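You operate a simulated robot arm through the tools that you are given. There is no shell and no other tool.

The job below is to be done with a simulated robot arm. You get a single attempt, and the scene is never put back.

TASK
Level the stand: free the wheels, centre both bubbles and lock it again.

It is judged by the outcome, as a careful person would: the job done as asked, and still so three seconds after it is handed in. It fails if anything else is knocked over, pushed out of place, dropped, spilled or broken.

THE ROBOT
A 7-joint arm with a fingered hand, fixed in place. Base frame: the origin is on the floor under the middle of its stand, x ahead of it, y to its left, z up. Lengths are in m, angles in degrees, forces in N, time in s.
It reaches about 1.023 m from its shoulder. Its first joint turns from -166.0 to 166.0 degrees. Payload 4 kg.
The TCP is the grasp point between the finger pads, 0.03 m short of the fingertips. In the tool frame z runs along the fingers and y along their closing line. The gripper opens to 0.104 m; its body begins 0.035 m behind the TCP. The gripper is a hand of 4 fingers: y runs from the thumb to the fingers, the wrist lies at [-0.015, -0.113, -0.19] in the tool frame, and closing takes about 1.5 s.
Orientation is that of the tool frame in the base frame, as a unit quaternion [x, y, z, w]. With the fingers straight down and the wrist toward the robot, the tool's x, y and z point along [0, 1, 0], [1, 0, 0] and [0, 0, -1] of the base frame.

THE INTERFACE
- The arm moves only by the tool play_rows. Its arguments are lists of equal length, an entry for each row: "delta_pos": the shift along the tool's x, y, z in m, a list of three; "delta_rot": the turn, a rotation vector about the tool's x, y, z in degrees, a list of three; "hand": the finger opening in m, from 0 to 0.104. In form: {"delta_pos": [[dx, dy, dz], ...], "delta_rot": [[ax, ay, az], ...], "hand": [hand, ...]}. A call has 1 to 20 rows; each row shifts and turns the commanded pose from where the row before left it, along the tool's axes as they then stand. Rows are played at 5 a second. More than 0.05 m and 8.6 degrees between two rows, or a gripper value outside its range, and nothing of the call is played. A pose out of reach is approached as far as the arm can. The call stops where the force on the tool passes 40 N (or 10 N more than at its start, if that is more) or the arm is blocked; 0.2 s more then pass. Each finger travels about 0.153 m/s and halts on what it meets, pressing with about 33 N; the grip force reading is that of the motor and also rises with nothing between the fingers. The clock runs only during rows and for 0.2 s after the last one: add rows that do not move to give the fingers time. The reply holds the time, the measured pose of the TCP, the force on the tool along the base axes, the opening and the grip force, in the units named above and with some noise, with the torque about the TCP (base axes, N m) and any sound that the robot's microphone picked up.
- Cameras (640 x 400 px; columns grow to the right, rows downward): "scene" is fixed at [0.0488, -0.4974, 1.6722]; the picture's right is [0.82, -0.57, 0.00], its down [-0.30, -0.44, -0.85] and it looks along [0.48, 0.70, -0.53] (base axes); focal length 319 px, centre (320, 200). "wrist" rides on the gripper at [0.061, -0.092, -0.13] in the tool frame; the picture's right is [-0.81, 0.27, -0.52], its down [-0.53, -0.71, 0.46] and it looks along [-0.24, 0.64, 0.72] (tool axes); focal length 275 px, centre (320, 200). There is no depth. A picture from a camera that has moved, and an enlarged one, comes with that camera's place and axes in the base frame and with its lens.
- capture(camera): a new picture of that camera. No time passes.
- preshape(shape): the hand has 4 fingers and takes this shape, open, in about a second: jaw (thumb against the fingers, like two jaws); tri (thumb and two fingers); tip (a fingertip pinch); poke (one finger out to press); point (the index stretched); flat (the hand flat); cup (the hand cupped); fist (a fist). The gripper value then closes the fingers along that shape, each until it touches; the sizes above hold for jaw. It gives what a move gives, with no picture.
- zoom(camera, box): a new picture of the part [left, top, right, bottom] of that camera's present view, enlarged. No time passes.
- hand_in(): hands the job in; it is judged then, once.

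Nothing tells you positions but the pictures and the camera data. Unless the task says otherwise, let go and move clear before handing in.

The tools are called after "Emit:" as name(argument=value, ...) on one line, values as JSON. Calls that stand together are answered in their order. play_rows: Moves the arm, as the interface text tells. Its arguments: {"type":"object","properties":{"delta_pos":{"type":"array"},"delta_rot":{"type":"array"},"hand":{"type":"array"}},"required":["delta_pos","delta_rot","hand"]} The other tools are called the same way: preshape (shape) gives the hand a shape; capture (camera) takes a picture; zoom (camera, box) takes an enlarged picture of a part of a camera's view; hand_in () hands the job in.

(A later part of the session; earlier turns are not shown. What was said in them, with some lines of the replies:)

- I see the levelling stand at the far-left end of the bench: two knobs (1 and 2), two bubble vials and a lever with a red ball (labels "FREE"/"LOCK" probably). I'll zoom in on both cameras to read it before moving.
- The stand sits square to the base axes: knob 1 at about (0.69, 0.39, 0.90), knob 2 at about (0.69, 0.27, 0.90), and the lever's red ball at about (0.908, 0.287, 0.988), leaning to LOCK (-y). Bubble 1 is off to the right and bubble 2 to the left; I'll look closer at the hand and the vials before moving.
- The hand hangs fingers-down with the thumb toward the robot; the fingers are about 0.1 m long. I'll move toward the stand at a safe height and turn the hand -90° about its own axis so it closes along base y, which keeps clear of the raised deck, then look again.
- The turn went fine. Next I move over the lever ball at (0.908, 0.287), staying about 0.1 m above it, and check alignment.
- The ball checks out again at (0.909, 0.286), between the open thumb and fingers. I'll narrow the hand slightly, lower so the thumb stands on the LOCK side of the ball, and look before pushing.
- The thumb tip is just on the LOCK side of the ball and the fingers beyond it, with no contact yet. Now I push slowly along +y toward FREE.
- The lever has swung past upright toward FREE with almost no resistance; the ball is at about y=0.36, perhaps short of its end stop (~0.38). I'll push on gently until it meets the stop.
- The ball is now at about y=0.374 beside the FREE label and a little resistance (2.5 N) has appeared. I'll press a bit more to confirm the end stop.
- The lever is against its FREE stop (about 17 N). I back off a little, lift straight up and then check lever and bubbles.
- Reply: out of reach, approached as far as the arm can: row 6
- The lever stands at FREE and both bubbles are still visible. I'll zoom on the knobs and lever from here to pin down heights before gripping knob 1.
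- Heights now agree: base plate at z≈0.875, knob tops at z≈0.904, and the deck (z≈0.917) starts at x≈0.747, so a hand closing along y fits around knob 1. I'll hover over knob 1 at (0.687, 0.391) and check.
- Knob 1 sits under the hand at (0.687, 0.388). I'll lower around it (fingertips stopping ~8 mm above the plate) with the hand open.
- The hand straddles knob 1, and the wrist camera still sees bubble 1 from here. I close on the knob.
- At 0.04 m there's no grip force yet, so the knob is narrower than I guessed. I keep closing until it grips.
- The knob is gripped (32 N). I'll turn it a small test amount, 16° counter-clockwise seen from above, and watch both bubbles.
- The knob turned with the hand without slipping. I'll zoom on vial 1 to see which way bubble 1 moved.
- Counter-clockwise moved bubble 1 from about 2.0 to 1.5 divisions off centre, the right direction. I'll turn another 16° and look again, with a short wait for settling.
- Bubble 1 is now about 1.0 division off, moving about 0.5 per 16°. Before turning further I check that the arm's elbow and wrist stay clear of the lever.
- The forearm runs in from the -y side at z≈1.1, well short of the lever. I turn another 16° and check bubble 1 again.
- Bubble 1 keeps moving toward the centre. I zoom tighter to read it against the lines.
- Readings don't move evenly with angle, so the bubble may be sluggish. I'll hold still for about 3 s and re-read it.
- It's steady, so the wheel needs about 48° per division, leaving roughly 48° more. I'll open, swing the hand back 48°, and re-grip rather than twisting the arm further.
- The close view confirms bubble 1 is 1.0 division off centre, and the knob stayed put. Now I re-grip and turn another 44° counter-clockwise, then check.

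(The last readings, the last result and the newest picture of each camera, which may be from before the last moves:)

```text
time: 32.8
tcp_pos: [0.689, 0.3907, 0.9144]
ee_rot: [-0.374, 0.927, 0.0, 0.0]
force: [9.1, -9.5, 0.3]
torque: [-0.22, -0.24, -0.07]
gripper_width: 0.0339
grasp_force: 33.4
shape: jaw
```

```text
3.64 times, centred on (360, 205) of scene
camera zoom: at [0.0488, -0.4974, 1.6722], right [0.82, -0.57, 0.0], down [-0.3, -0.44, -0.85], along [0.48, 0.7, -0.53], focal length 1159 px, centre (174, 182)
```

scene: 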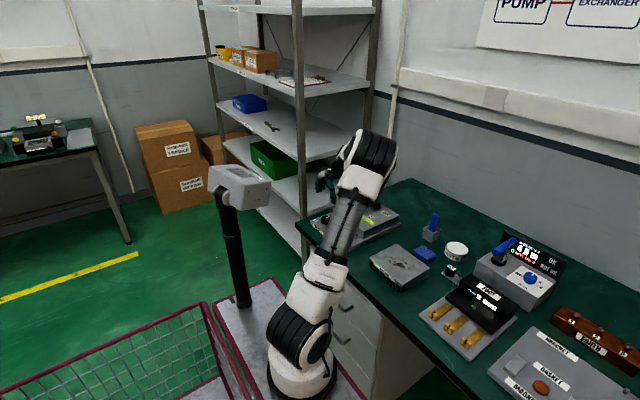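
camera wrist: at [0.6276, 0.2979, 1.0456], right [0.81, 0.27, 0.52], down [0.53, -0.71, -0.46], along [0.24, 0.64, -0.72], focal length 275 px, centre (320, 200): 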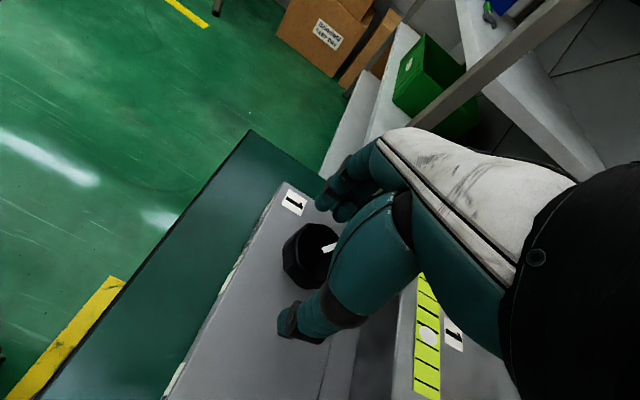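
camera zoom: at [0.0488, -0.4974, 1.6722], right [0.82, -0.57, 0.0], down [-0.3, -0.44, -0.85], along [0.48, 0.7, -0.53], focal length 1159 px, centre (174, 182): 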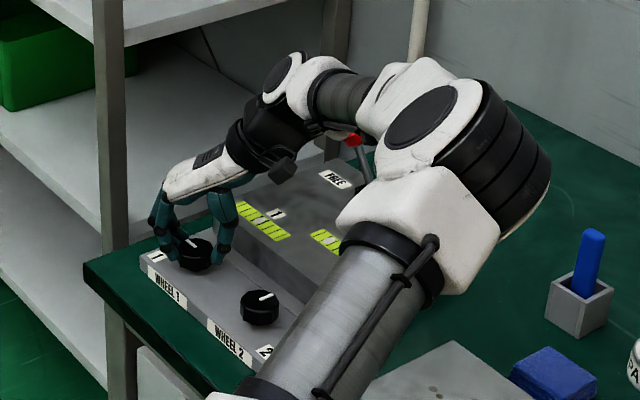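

Bubble 1 now sits between the two thick lines, centred, and bubble 2 didn't move, so the wheels look independent. I release knob 1, lift, and check bubble 1 from above.

Emit:
play_rows(delta_pos=[[0, 0, 0], [0, 0, 0], [0, 0, 0], [0, 0, 0], [0, 0, -0.02], [0, 0, -0.03], [0, 0, -0.03], [0, 0, 0]], delta_rot=[[0, 0, 0], [0, 0, 0], [0, 0, 0], [0, 0, 0], [0, 0, 0], [0, 0, 0], [0, 0, 0], [0, 0, 0]], hand=[0.04, 0.055, 0.07, 0.08, 0.08, 0.08, 0.08, 0.08])

Emit:
capture(camera="wrist")

Emit:
zoom(camera="scene", box=[320, 185, 400, 235])

Emit:
capture(camera="scene")

```text
time: 34.6
tcp_pos: [0.6899, 0.3902, 0.9938]
ee_rot: [-0.374, 0.928, 0.0, 0.0]
force: [-0.2, 0.2, 0.8]
torque: [0.0, 0.02, -0.05]
gripper_width: 0.0799
grasp_force: 0.0
shape: jaw
```

```text
taken
camera wrist: at [0.7081, 0.2823, 1.1258], right [0.39, 0.76, 0.52], down [0.88, -0.14, -0.46], along [-0.27, 0.63, -0.72], focal length 275 px, centre (320, 200)
```

wrist: 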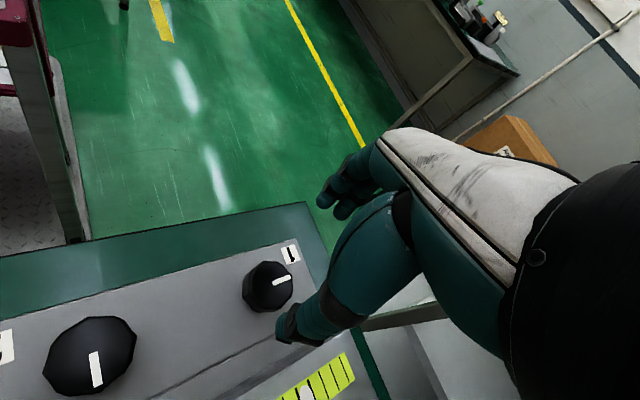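

```text
8.00 times, centred on (360, 210) of scene
camera zoom: at [0.0488, -0.4974, 1.6722], right [0.82, -0.57, 0.0], down [-0.3, -0.44, -0.85], along [0.48, 0.7, -0.53], focal length 2550 px, centre (0, 120)
```

zoom: 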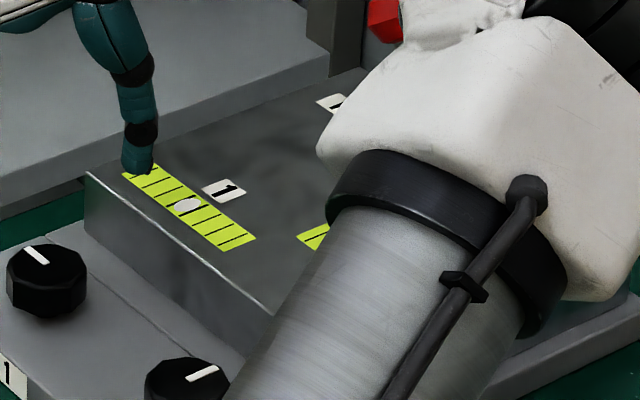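

```text
taken
```

scene: 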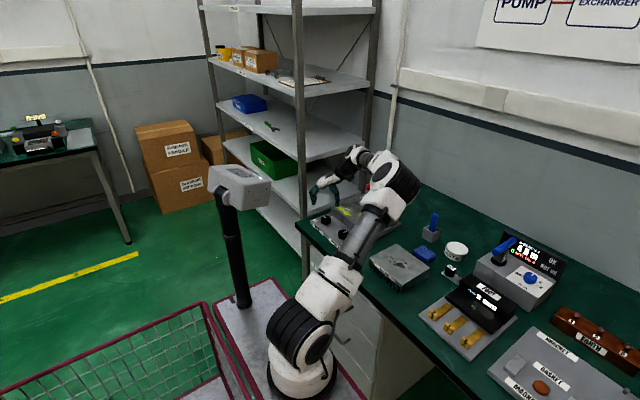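

Bubble 1 held at centre after release. Now I shift sideways to hover over knob 2 at (0.688, 0.273) with the same hand angle, ready to turn it clockwise (the opposite way).

Emit:
play_rows(delta_pos=[[0.0207, -0.0207, 0], [0.0207, -0.0207, 0], [0.0207, -0.0207, 0], [0.0207, -0.0207, 0], [0, 0, 0]], delta_rot=[[0, 0, 0], [0, 0, 0], [0, 0, 0], [0, 0, 0], [0, 0, 0]], hand=[0.08, 0.08, 0.08, 0.08, 0.08])

Emit:
capture(camera="wrist")

Emit:
capture(camera="scene")

```text
time: 35.8
tcp_pos: [0.6841, 0.2717, 0.9939]
ee_rot: [-0.375, 0.927, 0.0, 0.0]
force: [2.0, 0.1, 0.5]
torque: [0.02, 0.02, 0.04]
gripper_width: 0.0798
grasp_force: 0.0
shape: jaw
```

```text
taken
camera wrist: at [0.705, 0.1638, 1.1255], right [0.39, 0.76, 0.52], down [0.88, -0.14, -0.46], along [-0.27, 0.63, -0.72], focal length 275 px, centre (320, 200)
```

wrist: 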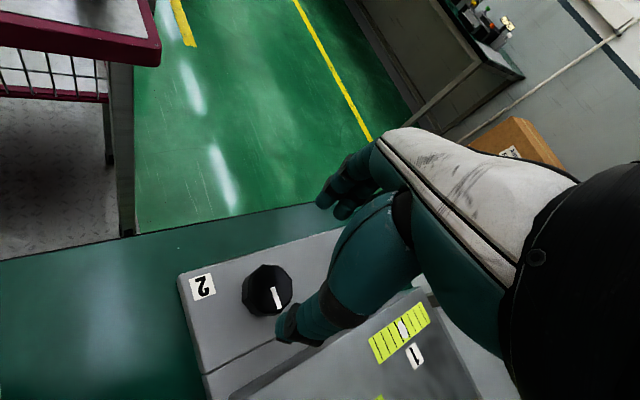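

```text
taken
```

scene: 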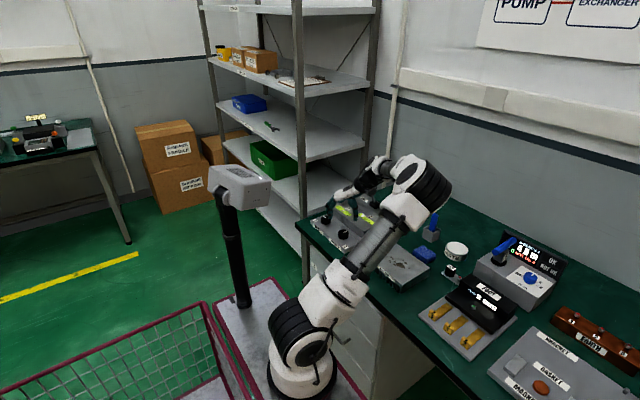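

Knob 2 is directly under the hand; the arm is well above the other bench items. I lower around it and close.

Emit:
play_rows(delta_pos=[[0, 0, 0.025], [0, 0, 0.025], [0, 0, 0.018], [0, 0, 0.011], [0, 0, 0]], delta_rot=[[0, 0, 0], [0, 0, 0], [0, 0, 0], [0, 0, 0], [0, 0, 0]], hand=[0.08, 0.08, 0.08, 0.08, 0.08])

Emit:
capture(camera="wrist")

Emit:
zoom(camera="scene", box=[300, 170, 420, 250])

```text
time: 37.0
tcp_pos: [0.6864, 0.271, 0.9156]
ee_rot: [-0.375, 0.927, 0.0, -0.001]
force: [-0.5, -0.8, 0.8]
torque: [-0.01, -0.02, 0.01]
gripper_width: 0.0797
grasp_force: 0.0
shape: jaw
```

```text
taken
camera wrist: at [0.706, 0.1639, 1.0466], right [0.39, 0.76, 0.52], down [0.88, -0.14, -0.46], along [-0.27, 0.63, -0.72], focal length 275 px, centre (320, 200)
```

wrist: 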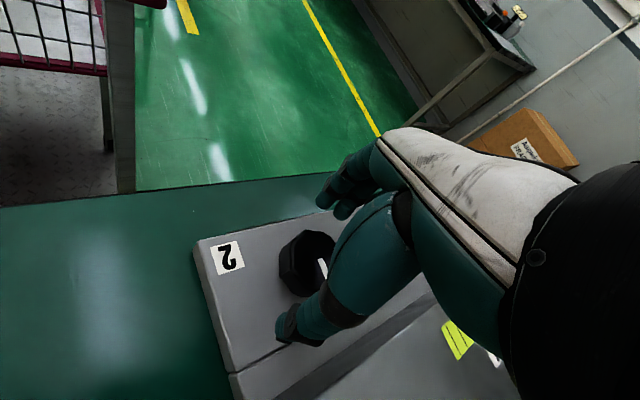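

```text
5.00 times, centred on (360, 210) of scene
camera zoom: at [0.0488, -0.4974, 1.6722], right [0.82, -0.57, 0.0], down [-0.3, -0.44, -0.85], along [0.48, 0.7, -0.53], focal length 1594 px, centre (120, 150)
```

zoom: 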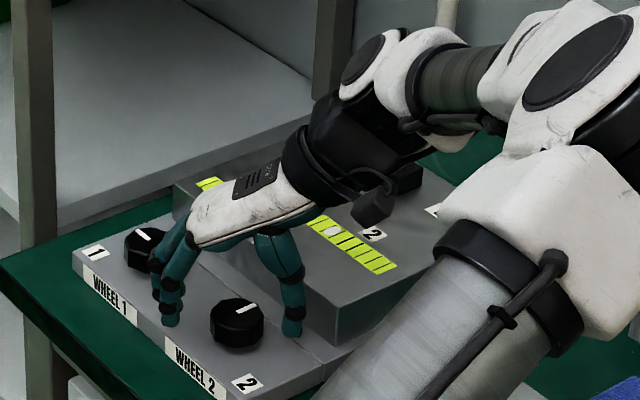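

The hand straddles knob 2 with clearance and the scene camera sees vial 2. I close to grip, then take a reference zoom of bubble 2.

Emit:
play_rows(delta_pos=[[0, 0, 0], [0, 0, 0], [0, 0, 0], [0, 0, 0], [0, 0, 0], [0, 0, 0], [0, 0, 0]], delta_rot=[[0, 0, 0], [0, 0, 0], [0, 0, 0], [0, 0, 0], [0, 0, 0], [0, 0, 0], [0, 0, 0]], hand=[0.065, 0.055, 0.045, 0.035, 0.025, 0.02, 0.02])

Emit:
zoom(camera="scene", box=[350, 204, 382, 226])

```text
time: 38.6
tcp_pos: [0.6859, 0.2713, 0.9149]
ee_rot: [-0.374, 0.927, 0.0, -0.001]
force: [6.3, -8.1, -2.3]
torque: [-0.18, -0.18, -0.04]
gripper_width: 0.0327
grasp_force: 33.1
shape: jaw
```

```text
16.00 times, centred on (366, 215) of scene
camera zoom: at [0.0488, -0.4974, 1.6722], right [0.82, -0.57, 0.0], down [-0.3, -0.44, -0.85], along [0.48, 0.7, -0.53], focal length 5100 px, centre (-416, -40)
```

zoom: 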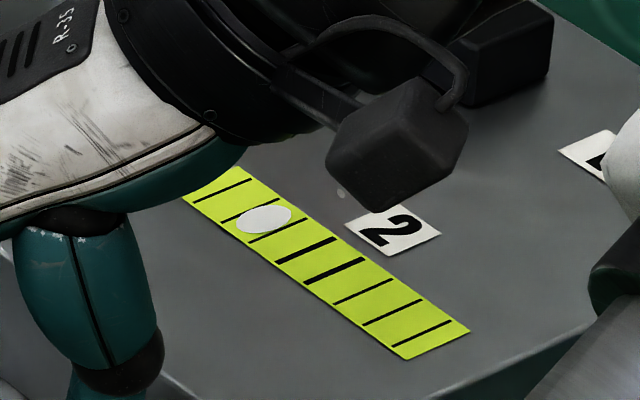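

Bubble 2 is 2.0 divisions off toward its left end. I turn knob 2 clockwise 24° as a test.

Emit:
play_rows(delta_pos=[[0, 0, 0], [0, 0, 0], [0, 0, 0], [0, 0, 0], [0, 0, 0], [0, 0, 0], [0, 0, 0], [0, 0, 0]], delta_rot=[[0, 0, 4], [0, 0, 4], [0, 0, 4], [0, 0, 4], [0, 0, 4], [0, 0, 4], [0, 0, 0], [0, 0, 0]], hand=[0.02, 0.02, 0.02, 0.02, 0.02, 0.02, 0.02, 0.02])

Emit:
zoom(camera="scene", box=[350, 204, 382, 226])

Emit:
zoom(camera="scene", box=[300, 170, 420, 250])

```text
time: 40.4
tcp_pos: [0.6861, 0.2716, 0.9158]
ee_rot: [-0.173, 0.985, 0.0, 0.0]
force: [6.0, -8.8, -8.8]
torque: [-0.13, -0.09, -0.01]
gripper_width: 0.0322
grasp_force: 32.6
shape: jaw
```

```text
16.00 times, centred on (366, 215) of scene
camera zoom: at [0.0488, -0.4974, 1.6722], right [0.82, -0.57, 0.0], down [-0.3, -0.44, -0.85], along [0.48, 0.7, -0.53], focal length 5100 px, centre (-416, -40)
```

zoom: 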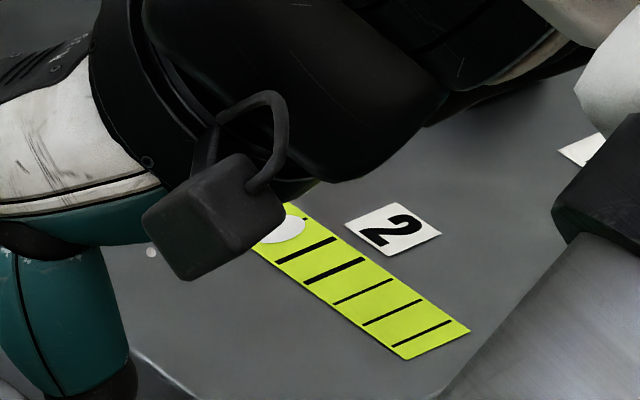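

```text
5.00 times, centred on (360, 210) of scene
camera zoom: at [0.0488, -0.4974, 1.6722], right [0.82, -0.57, 0.0], down [-0.3, -0.44, -0.85], along [0.48, 0.7, -0.53], focal length 1594 px, centre (120, 150)
```

zoom: 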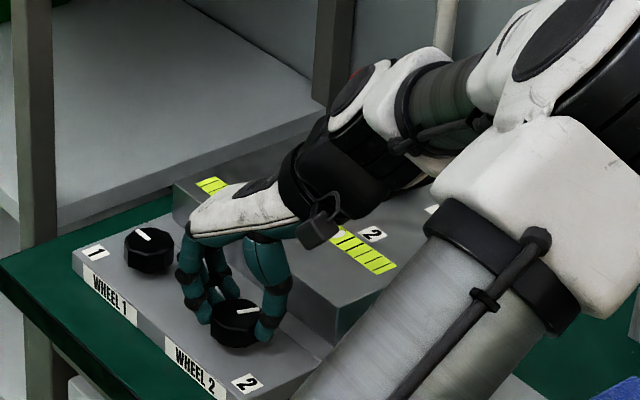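

Bubble 2 is moving toward centre (about 0.5–0.6 div for 24°). I continue 28° clockwise, staying within the finger clearance to the deck, then look with the wrist camera.

Emit:
play_rows(delta_pos=[[0, 0, 0], [0, 0, 0], [0, 0, 0], [0, 0, 0], [0, 0, 0], [0, 0, 0], [0, 0, 0], [0, 0, 0], [0, 0, 0]], delta_rot=[[0, 0, 4], [0, 0, 4], [0, 0, 4], [0, 0, 4], [0, 0, 4], [0, 0, 4], [0, 0, 4], [0, 0, 0], [0, 0, 0]], hand=[0.02, 0.02, 0.02, 0.02, 0.02, 0.02, 0.02, 0.02, 0.02])

Emit:
zoom(camera="scene", box=[350, 204, 382, 226])

Emit:
capture(camera="wrist")

```text
time: 42.4
tcp_pos: [0.6861, 0.2713, 0.9157]
ee_rot: [0.071, 0.998, 0.0, -0.001]
force: [1.1, -0.7, -6.6]
torque: [0.16, -0.03, 0.05]
gripper_width: 0.032
grasp_force: 33.1
shape: jaw
```

```text
16.00 times, centred on (366, 215) of scene
camera zoom: at [0.0488, -0.4974, 1.6722], right [0.82, -0.57, 0.0], down [-0.3, -0.44, -0.85], along [0.48, 0.7, -0.53], focal length 5100 px, centre (-416, -40)
```

zoom: 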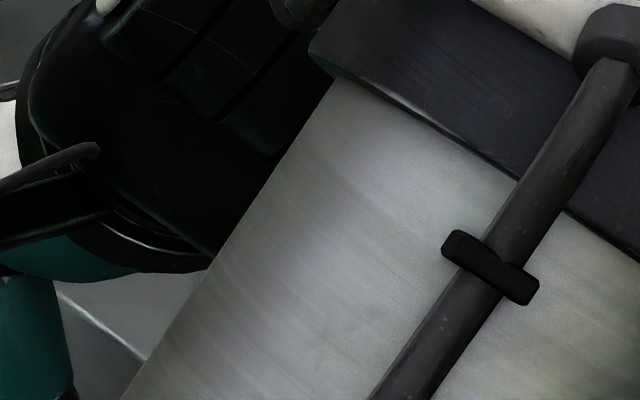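

```text
taken
camera wrist: at [0.6135, 0.1905, 1.0468], right [0.84, 0.16, 0.52], down [0.43, -0.78, -0.46], along [0.33, 0.6, -0.72], focal length 275 px, centre (320, 200)
```

wrist: 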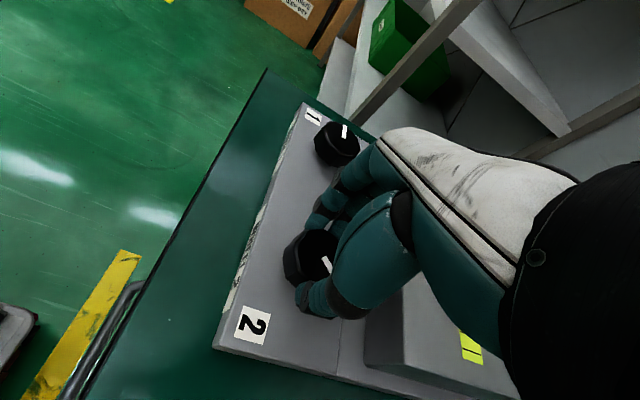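

Both views of vial 2 are blocked at this angle. I open, swing the hand back 56° with the knob left alone, and read the bubble there.

Emit:
play_rows(delta_pos=[[0, 0, 0], [0, 0, 0], [0, 0, 0], [0, 0, 0], [0, 0, 0], [0, 0, 0], [0, 0, 0], [0, 0, 0], [0, 0, 0], [0, 0, 0], [0, 0, 0], [0, 0, 0]], delta_rot=[[0, 0, 0], [0, 0, 0], [0, 0, 0], [0, 0, 0], [0, 0, -8], [0, 0, -8], [0, 0, -8], [0, 0, -8], [0, 0, -8], [0, 0, -8], [0, 0, -8], [0, 0, 0]], hand=[0.035, 0.05, 0.065, 0.075, 0.075, 0.075, 0.075, 0.075, 0.075, 0.075, 0.075, 0.075])

Emit:
zoom(camera="scene", box=[350, 204, 382, 226])

Emit:
capture(camera="wrist")

```text
time: 45.0
tcp_pos: [0.6869, 0.2718, 0.9163]
ee_rot: [-0.407, 0.913, 0.0, 0.0]
force: [-0.1, -0.3, -1.2]
torque: [0.03, -0.03, 0.03]
gripper_width: 0.0746
grasp_force: 0.2
shape: jaw
```

```text
16.00 times, centred on (366, 215) of scene
camera zoom: at [0.0488, -0.4974, 1.6722], right [0.82, -0.57, 0.0], down [-0.3, -0.44, -0.85], along [0.48, 0.7, -0.53], focal length 5100 px, centre (-416, -40)
```

zoom: 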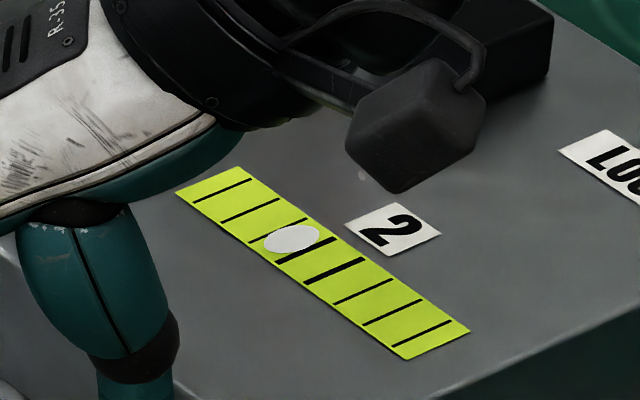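

```text
taken
camera wrist: at [0.714, 0.1659, 1.0469], right [0.34, 0.79, 0.52], down [0.89, -0.08, -0.46], along [-0.32, 0.61, -0.72], focal length 275 px, centre (320, 200)
```

wrist: 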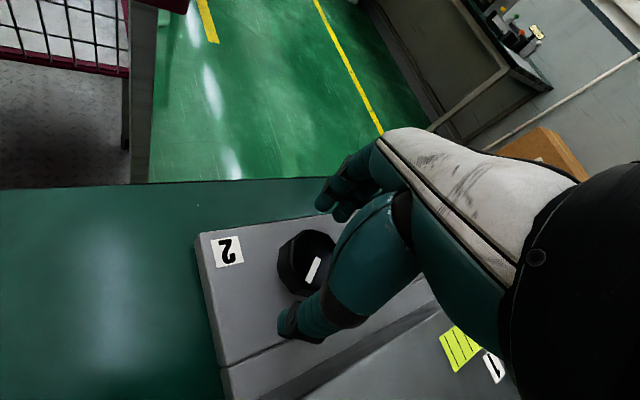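

After 52° bubble 2 is at 1.0 division off, so about 48–50° more is needed. I re-grip and turn 48° clockwise.

Emit:
play_rows(delta_pos=[[0, 0, 0], [0, 0, 0], [0, 0, 0], [0, 0, 0], [0, 0, 0], [0, 0, 0], [0, 0, 0]], delta_rot=[[0, 0, 0], [0, 0, 0], [0, 0, 0], [0, 0, 0], [0, 0, 0], [0, 0, 0], [0, 0, 0]], hand=[0.06, 0.05, 0.04, 0.03, 0.025, 0.02, 0.02])

Emit:
play_rows(delta_pos=[[0, 0, 0], [0, 0, 0], [0, 0, 0], [0, 0, 0], [0, 0, 0], [0, 0, 0], [0, 0, 0], [0, 0, 0], [0, 0, 0], [0, 0, 0], [0, 0, 0], [0, 0, 0], [0, 0, 0], [0, 0, 0]], delta_rot=[[0, 0, 4], [0, 0, 4], [0, 0, 4], [0, 0, 4], [0, 0, 4], [0, 0, 4], [0, 0, 4], [0, 0, 4], [0, 0, 4], [0, 0, 4], [0, 0, 4], [0, 0, 4], [0, 0, 0], [0, 0, 0]], hand=[0.02, 0.02, 0.02, 0.02, 0.02, 0.02, 0.02, 0.02, 0.02, 0.02, 0.02, 0.02, 0.02, 0.02])

Emit:
zoom(camera="scene", box=[350, 204, 382, 226])

```text
time: 46.6
tcp_pos: [0.686, 0.2715, 0.9154]
ee_rot: [-0.405, 0.914, 0.001, 0.0]
force: [5.9, -5.9, -1.8]
torque: [-0.15, -0.12, -0.01]
gripper_width: 0.0335
grasp_force: 33.1
shape: jaw
```

```text
time: 49.6
tcp_pos: [0.6857, 0.2714, 0.9158]
ee_rot: [0.001, 1.0, 0.0, 0.0]
force: [3.4, 0.1, -2.6]
torque: [0.16, -0.03, 0.04]
gripper_width: 0.0332
grasp_force: 32.7
shape: jaw
```

```text
16.00 times, centred on (366, 215) of scene
camera zoom: at [0.0488, -0.4974, 1.6722], right [0.82, -0.57, 0.0], down [-0.3, -0.44, -0.85], along [0.48, 0.7, -0.53], focal length 5100 px, centre (-416, -40)
```

zoom: 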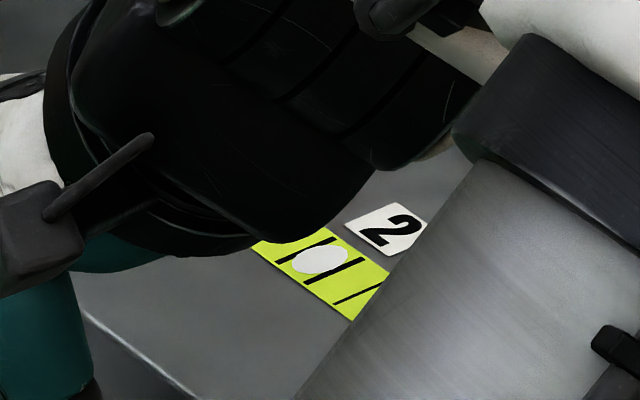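

Bubble 2 now sits exactly between its two thick lines. I release, lift clear, and check both vials before locking.

Emit:
play_rows(delta_pos=[[0, 0, 0], [0, 0, 0], [0, 0, 0], [0, 0, 0], [0, 0, -0.02], [0, 0, -0.03], [0, 0, -0.04], [0, 0, -0.04], [0, 0, -0.04], [0, 0, 0]], delta_rot=[[0, 0, 0], [0, 0, 0], [0, 0, 0], [0, 0, 0], [0, 0, 0], [0, 0, 0], [0, 0, 0], [0, 0, 0], [0, 0, 0], [0, 0, 0]], hand=[0.04, 0.055, 0.07, 0.08, 0.08, 0.08, 0.08, 0.08, 0.08, 0.08])

Emit:
capture(camera="wrist")

Emit:
zoom(camera="scene", box=[320, 185, 400, 235])

```text
time: 51.8
tcp_pos: [0.685, 0.2726, 1.0872]
ee_rot: [0.001, 1.0, 0.0, -0.001]
force: [0.1, 1.5, 0.3]
torque: [-0.01, 0.0, -0.01]
gripper_width: 0.0796
grasp_force: 0.1
shape: jaw
```

```text
taken
camera wrist: at [0.6243, 0.1818, 1.2188], right [0.81, 0.27, 0.52], down [0.53, -0.71, -0.46], along [0.24, 0.64, -0.72], focal length 275 px, centre (320, 200)
```

wrist: 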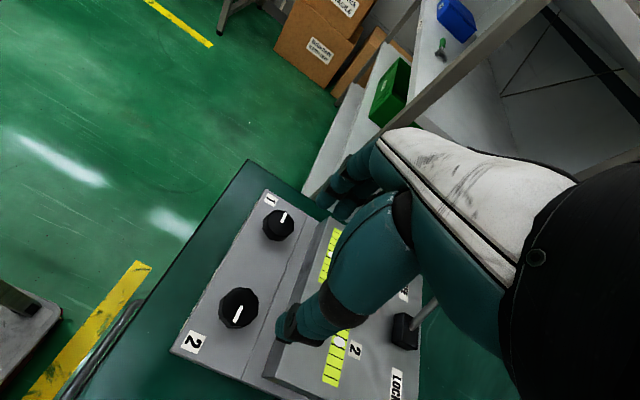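

```text
8.00 times, centred on (360, 210) of scene
camera zoom: at [0.0488, -0.4974, 1.6722], right [0.82, -0.57, 0.0], down [-0.3, -0.44, -0.85], along [0.48, 0.7, -0.53], focal length 2550 px, centre (0, 120)
```

zoom: 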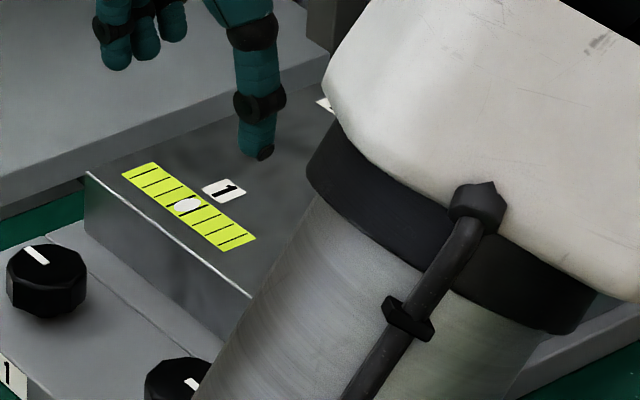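

Both knobs are turned and bubble 1 is still centred. I move over to the lever side at z≈1.09, where the wrist camera can see both vials together.

Emit:
play_rows(delta_pos=[[-0.0375, 0.003, 0], [-0.0375, 0.003, 0], [-0.0375, 0.003, 0], [-0.0375, 0.003, 0], [-0.0375, 0.003, 0], [-0.0375, 0.003, 0], [0, 0, 0]], delta_rot=[[0, 0, 0], [0, 0, 0], [0, 0, 0], [0, 0, 0], [0, 0, 0], [0, 0, 0], [0, 0, 0]], hand=[0.085, 0.085, 0.085, 0.085, 0.085, 0.085, 0.085])

Emit:
capture(camera="wrist")

Emit:
zoom(camera="wrist", box=[90, 140, 220, 340])

```text
time: 53.4
tcp_pos: [0.9132, 0.2894, 1.0854]
ee_rot: [0.0, 1.0, 0.0, 0.0]
force: [0.5, -0.6, 0.8]
torque: [0.01, 0.01, 0.03]
gripper_width: 0.0848
grasp_force: 0.0
shape: jaw
```

```text
taken
camera wrist: at [0.8523, 0.199, 1.2172], right [0.81, 0.28, 0.52], down [0.53, -0.71, -0.46], along [0.24, 0.64, -0.72], focal length 275 px, centre (320, 200)
```

wrist: 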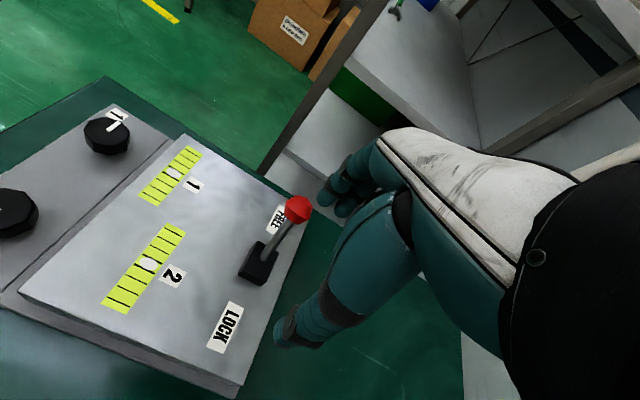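

```text
2.00 times, centred on (155, 240) of wrist
camera zoom: at [0.8523, 0.199, 1.2172], right [0.81, 0.28, 0.52], down [0.53, -0.71, -0.46], along [0.24, 0.64, -0.72], focal length 551 px, centre (650, 120)
```

zoom: 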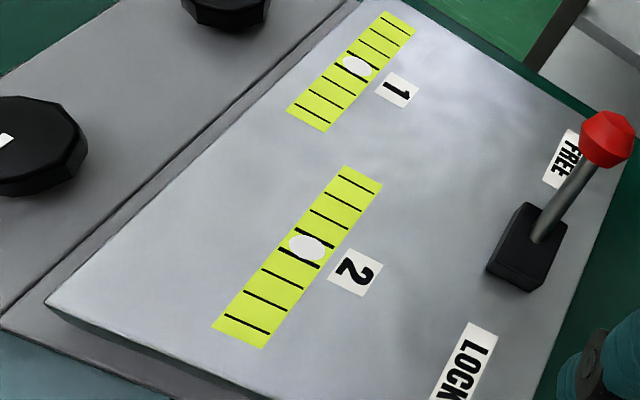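

Emit:
zoom(camera="wrist", box=[130, 140, 210, 210])

Emit:
zoom(camera="wrist", box=[95, 220, 195, 320])

```text
5.71 times, centred on (170, 175) of wrist
camera zoom: at [0.8523, 0.199, 1.2172], right [0.81, 0.28, 0.52], down [0.53, -0.71, -0.46], along [0.24, 0.64, -0.72], focal length 1573 px, centre (1177, 343)
```

zoom: 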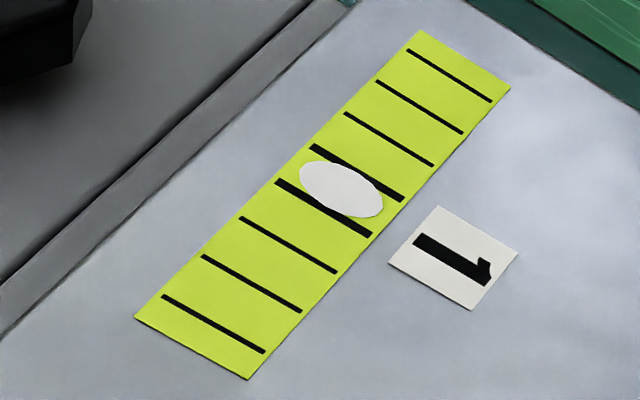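

```text
4.00 times, centred on (145, 270) of wrist
camera zoom: at [0.8523, 0.199, 1.2172], right [0.81, 0.28, 0.52], down [0.53, -0.71, -0.46], along [0.24, 0.64, -0.72], focal length 1101 px, centre (1020, -80)
```

zoom: 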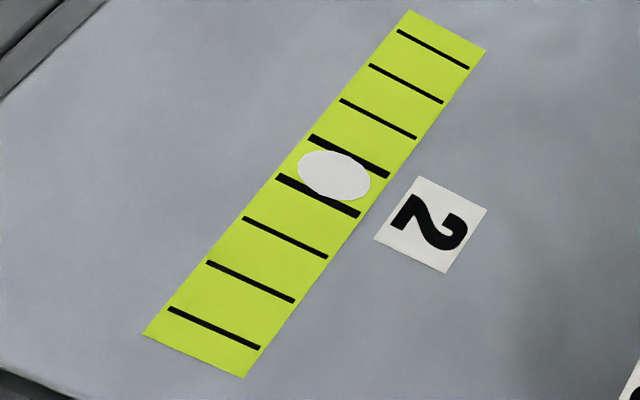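

Both bubbles are dead centre between their thick lines. Now for locking: I'll place the open hand over the lever ball at (0.909, 0.377) and lower it so the fingers stand on the FREE side.

Emit:
play_rows(delta_pos=[[0.001, 0.032, 0], [0.001, 0.032, 0], [0.002, 0.033, 0], [0, 0, 0.025], [0, 0, 0.025], [0, 0, 0.02], [0, 0, 0.012], [0, 0, 0]], delta_rot=[[0, 0, 0], [0, 0, 0], [0, 0, 0], [0, 0, 0], [0, 0, 0], [0, 0, 0], [0, 0, 0], [0, 0, 0]], hand=[0.1, 0.1, 0.1, 0.1, 0.1, 0.1, 0.1, 0.1])

Emit:
capture(camera="wrist")

```text
time: 55.2
tcp_pos: [0.9065, 0.3868, 1.0039]
ee_rot: [0.0, 1.0, -0.001, -0.001]
force: [-1.0, 0.9, 0.1]
torque: [0.02, 0.0, 0.02]
gripper_width: 0.1001
grasp_force: 0.1
shape: jaw
```

```text
taken
camera wrist: at [0.8468, 0.2962, 1.135], right [0.81, 0.27, 0.52], down [0.53, -0.71, -0.46], along [0.24, 0.64, -0.72], focal length 275 px, centre (320, 200)
```

wrist: 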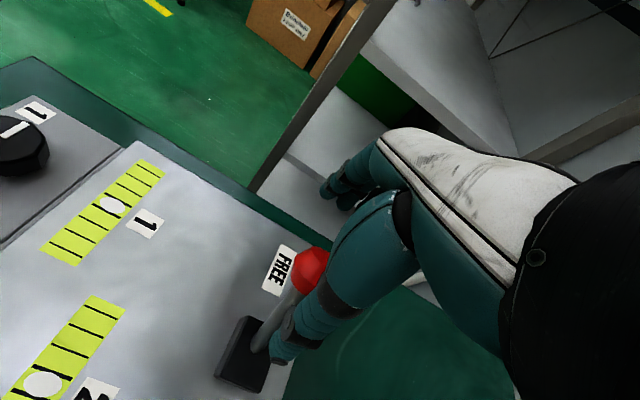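

The ball sits between thumb and fingers with no contact. I push slowly along -y toward LOCK.

Emit:
play_rows(delta_pos=[[0, -0.012, 0], [0, -0.012, 0], [0, -0.012, 0], [0, -0.012, 0], [0, -0.012, 0], [0, -0.012, 0], [0, -0.012, 0], [0, -0.012, 0], [0, -0.01, 0], [0, -0.01, 0], [0, 0, 0]], delta_rot=[[0, 0, 0], [0, 0, 0], [0, 0, 0], [0, 0, 0], [0, 0, 0], [0, 0, 0], [0, 0, 0], [0, 0, 0], [0, 0, 0], [0, 0, 0], [0, 0, 0]], hand=[0.1, 0.1, 0.1, 0.1, 0.1, 0.1, 0.1, 0.1, 0.1, 0.1, 0.1])

Emit:
capture(camera="wrist")

```text
time: 57.6
tcp_pos: [0.9073, 0.2712, 1.004]
ee_rot: [0.001, 1.0, 0.0, 0.0]
force: [-0.7, 1.9, -0.1]
torque: [0.01, -0.02, 0.03]
gripper_width: 0.1006
grasp_force: 0.1
shape: jaw
```

```text
taken
camera wrist: at [0.8473, 0.1798, 1.1349], right [0.81, 0.27, 0.52], down [0.53, -0.71, -0.46], along [0.24, 0.64, -0.72], focal length 275 px, centre (320, 200)
```

wrist: 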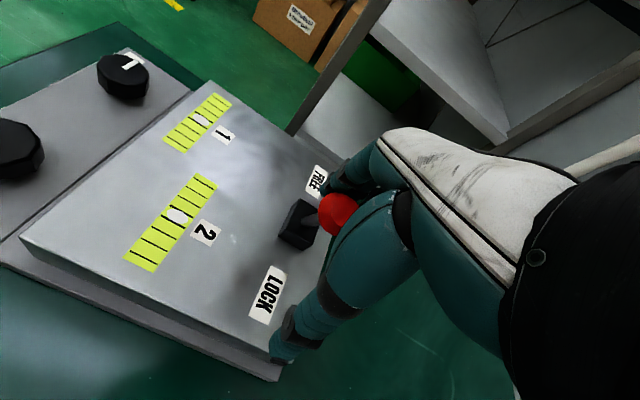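

The lever is most of the way (ball at y≈0.304, LOCK is ≈0.286). I keep pushing gently until it meets the stop.

Emit:
play_rows(delta_pos=[[0, -0.006, 0], [0, -0.006, 0], [0, -0.005, 0], [0, -0.004, 0], [0, -0.004, 0], [0, 0, 0]], delta_rot=[[0, 0, 0], [0, 0, 0], [0, 0, 0], [0, 0, 0], [0, 0, 0], [0, 0, 0]], hand=[0.1, 0.1, 0.1, 0.1, 0.1, 0.1])

Emit:
capture(camera="wrist")

```text
time: 59.0
tcp_pos: [0.9066, 0.247, 1.0023]
ee_rot: [0.0, 1.0, 0.0, 0.0]
force: [0.4, 4.8, 0.0]
torque: [0.06, -0.01, -0.01]
gripper_width: 0.1014
grasp_force: 0.0
shape: jaw
```

```text
taken
camera wrist: at [0.8463, 0.1555, 1.1339], right [0.81, 0.27, 0.52], down [0.53, -0.71, -0.46], along [0.24, 0.64, -0.72], focal length 275 px, centre (320, 200)
```

wrist: 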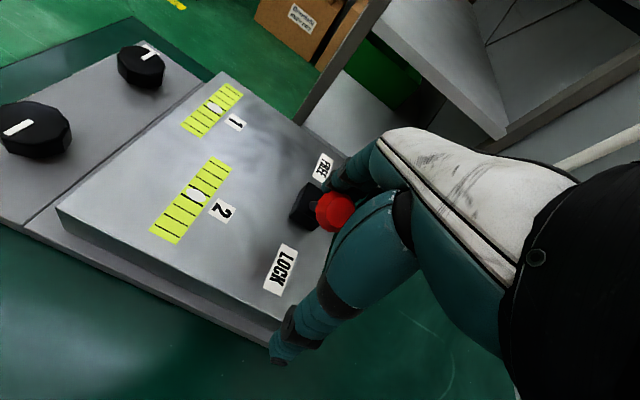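

The ball is now at about y=0.284, matching its original LOCK position, with 5 N resistance. One more gentle press confirms the stop.

Emit:
play_rows(delta_pos=[[0, -0.004, 0], [0, -0.004, 0], [0, -0.003, 0], [0, 0, 0]], delta_rot=[[0, 0, 0], [0, 0, 0], [0, 0, 0], [0, 0, 0]], hand=[0.1, 0.1, 0.1, 0.1])

```text
time: 60.0
tcp_pos: [0.9064, 0.2374, 1.0031]
ee_rot: [0.0, 1.0, 0.0, -0.001]
force: [-2.6, 19.3, -3.4]
torque: [0.01, 0.05, 0.19]
gripper_width: 0.102
grasp_force: 0.1
shape: jaw
```

The lever is hard against the LOCK stop (19 N). I back off, lift straight up clear of it, and inspect everything.

Emit:
play_rows(delta_pos=[[0, 0.01, 0], [0, 0.01, 0], [0, 0, -0.03], [0, 0, -0.03], [0, 0, -0.03], [0, -0.01, -0.01], [0, 0, 0]], delta_rot=[[0, 0, 0], [0, 0, 0], [0, 0, 0], [0, 0, 0], [0, 0, 0], [0, 0, 0], [0, 0, 0]], hand=[0.1, 0.1, 0.1, 0.1, 0.1, 0.1, 0.1])

Emit:
capture(camera="wrist")

Emit:
zoom(camera="wrist", box=[100, 100, 340, 330])

```text
time: 61.6
tcp_pos: [0.9084, 0.2465, 1.1033]
ee_rot: [0.0, 1.0, -0.001, -0.001]
force: [-0.2, 0.3, 0.4]
torque: [0.01, 0.01, 0.0]
gripper_width: 0.1006
grasp_force: 0.0
shape: jaw
```

```text
taken
camera wrist: at [0.8474, 0.1542, 1.2342], right [0.81, 0.27, 0.52], down [0.53, -0.71, -0.46], along [0.24, 0.64, -0.72], focal length 275 px, centre (320, 200)
```

wrist: 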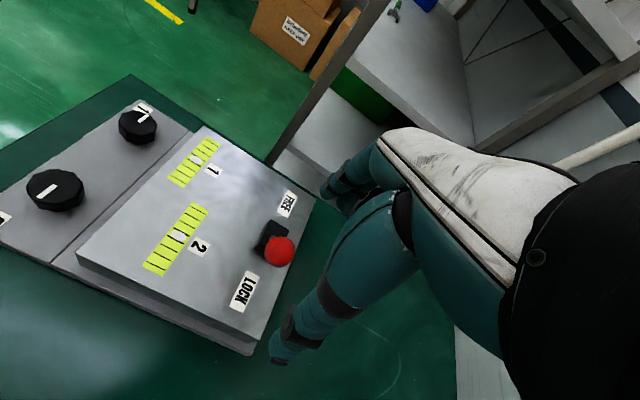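

```text
1.74 times, centred on (220, 215) of wrist
camera zoom: at [0.8474, 0.1542, 1.2342], right [0.81, 0.27, 0.52], down [0.53, -0.71, -0.46], along [0.24, 0.64, -0.72], focal length 479 px, centre (494, 174)
```

zoom: 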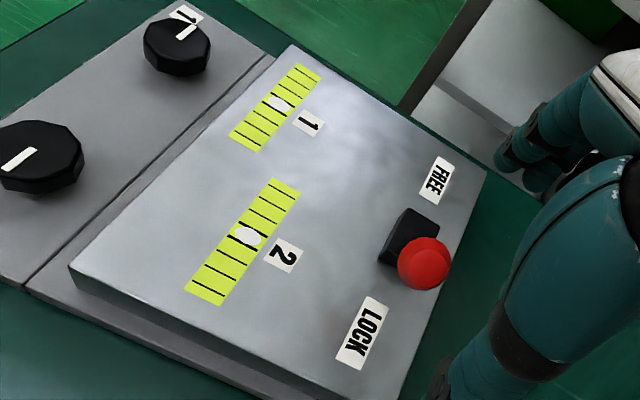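

The lever is at LOCK and both bubbles remain between their thick lines. I withdraw the hand away from the stand and take final checks from both cameras.

Emit:
play_rows(delta_pos=[[0.03, -0.008, -0.01], [0.035, -0.01, -0.015], [0.035, -0.01, -0.015], [0.035, -0.01, -0.02], [0.035, -0.01, -0.02], [0.035, -0.01, -0.02], [0, 0, 0], [0, 0, 0], [0, 0, 0], [0, 0, 0], [0, 0, 0]], delta_rot=[[0, 0, 0], [0, 0, 0], [0, 0, 0], [0, 0, 0], [0, 0, 0], [0, 0, 8], [0, 0, 8], [0, 0, 8], [0, 0, 8], [0, 0, 8], [0, 0, 0]], hand=[0.1, 0.1, 0.1, 0.1, 0.1, 0.1, 0.1, 0.1, 0.1, 0.1, 0.1])

Emit:
capture(camera="scene")

Emit:
capture(camera="wrist")

```text
time: 64.0
tcp_pos: [0.7024, 0.1885, 1.2024]
ee_rot: [0.343, 0.939, 0.001, 0.0]
force: [0.2, 0.2, -0.1]
torque: [0.0, -0.01, -0.03]
gripper_width: 0.1
grasp_force: 0.1
shape: jaw
```

```text
taken
```

scene: 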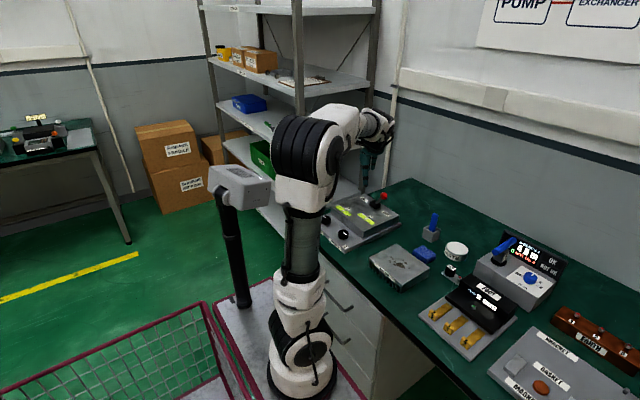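

```text
taken
camera wrist: at [0.5969, 0.1577, 1.3348], right [0.8, -0.31, 0.52], down [-0.05, -0.89, -0.46], along [0.6, 0.34, -0.72], focal length 275 px, centre (320, 200)
```

wrist: 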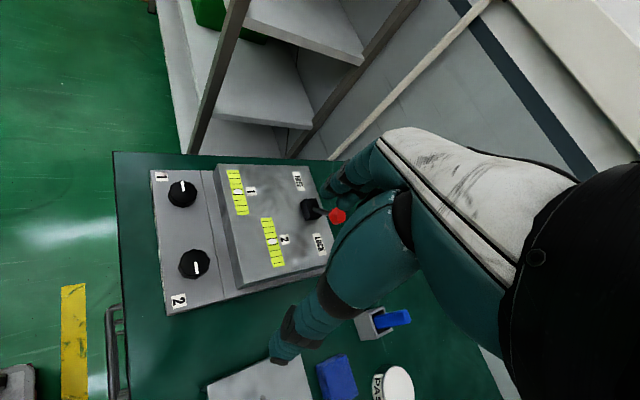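

Emit:
zoom(camera="wrist", box=[215, 155, 355, 280])

Emit:
zoom(camera="scene", box=[310, 180, 420, 255])

Emit:
zoom(camera="wrist", box=[225, 165, 265, 190])

Emit:
zoom(camera="wrist", box=[252, 228, 292, 253])

```text
3.20 times, centred on (285, 218) of wrist
camera zoom: at [0.5969, 0.1577, 1.3348], right [0.8, -0.31, 0.52], down [-0.05, -0.89, -0.46], along [0.6, 0.34, -0.72], focal length 881 px, centre (432, 144)
```

zoom: 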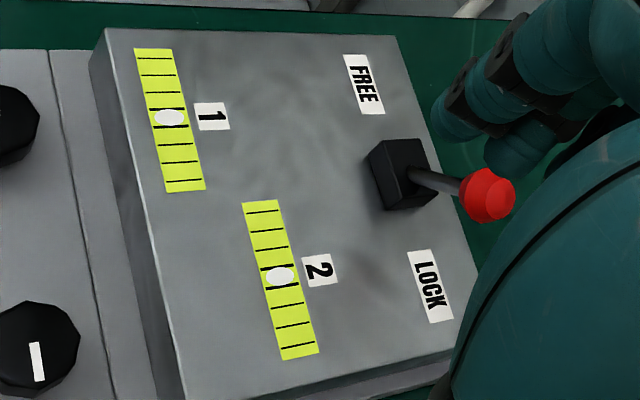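

```text
5.33 times, centred on (365, 218) of scene
camera zoom: at [0.0488, -0.4974, 1.6722], right [0.82, -0.57, 0.0], down [-0.3, -0.44, -0.85], along [0.48, 0.7, -0.53], focal length 1700 px, centre (80, 107)
```

zoom: 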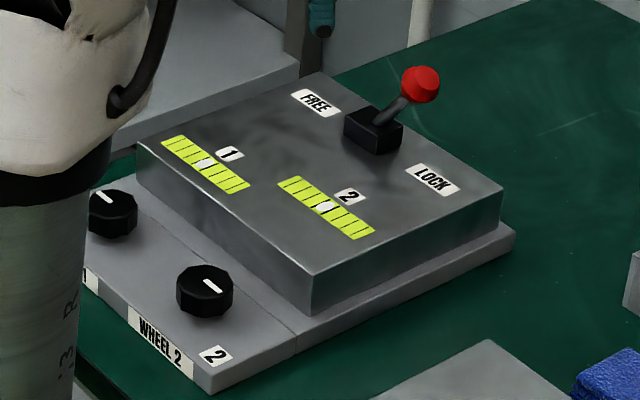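

```text
16.00 times, centred on (245, 178) of wrist
camera zoom: at [0.5969, 0.1577, 1.3348], right [0.8, -0.31, 0.52], down [-0.05, -0.89, -0.46], along [0.6, 0.34, -0.72], focal length 4404 px, centre (1520, 560)
```

zoom: 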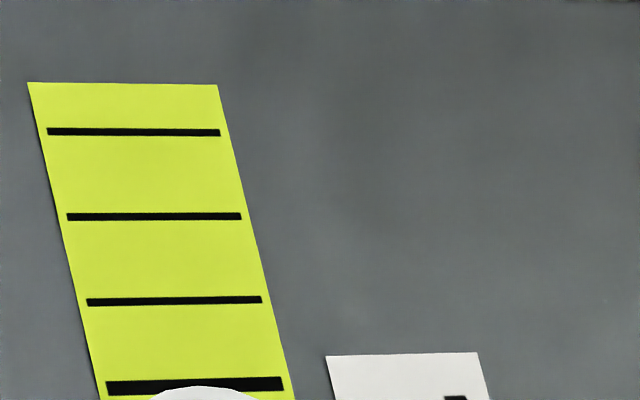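

```text
16.00 times, centred on (272, 240) of wrist
camera zoom: at [0.5969, 0.1577, 1.3348], right [0.8, -0.31, 0.52], down [-0.05, -0.89, -0.46], along [0.6, 0.34, -0.72], focal length 4404 px, centre (1088, -448)
```

zoom: 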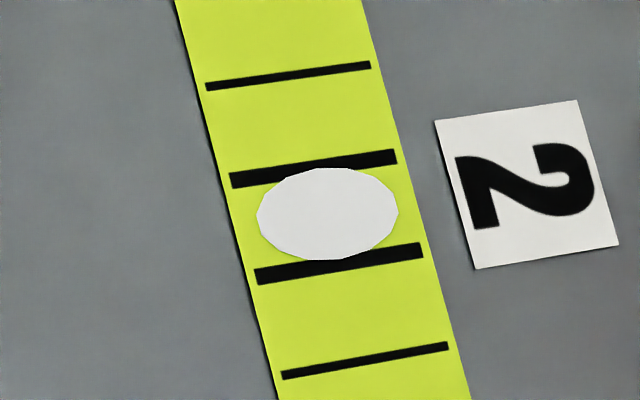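

Bubble 2 is centred to within a few hundredths of a division after locking; I'll confirm bubble 1 at the same magnification.

Emit:
zoom(camera="wrist", box=[217, 179, 257, 204])

```text
16.00 times, centred on (237, 192) of wrist
camera zoom: at [0.5969, 0.1577, 1.3348], right [0.8, -0.31, 0.52], down [-0.05, -0.89, -0.46], along [0.6, 0.34, -0.72], focal length 4404 px, centre (1648, 336)
```

zoom: 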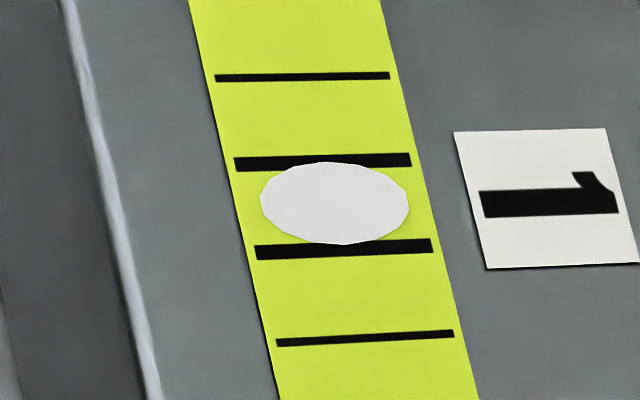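

Both bubbles sit centred between their thick lines, the lever is at LOCK, the hand is clear, and the rest of the bench is as it was. I hand the job in.

Emit:
hand_in()

```text
The job is handed in.
```

The stand is level and locked, and I've handed the job in. I don't have the verdict yet.

- **Wheels:** I pushed the lever to FREE. I then turned wheel 1 about 92° counter-clockwise and wheel 2 about 100° clockwise, which moved each bubble in by about two divisions.
- **Bubbles:** both sit midway between their two thick lines. They stayed there after locking and after the hand was withdrawn.
- **Lock:** the lever is back against its LOCK stop, which I confirmed by pressing it gently until it resisted.

The hand is open and clear of the stand. In the final pictures nothing else on the bench looks disturbed.
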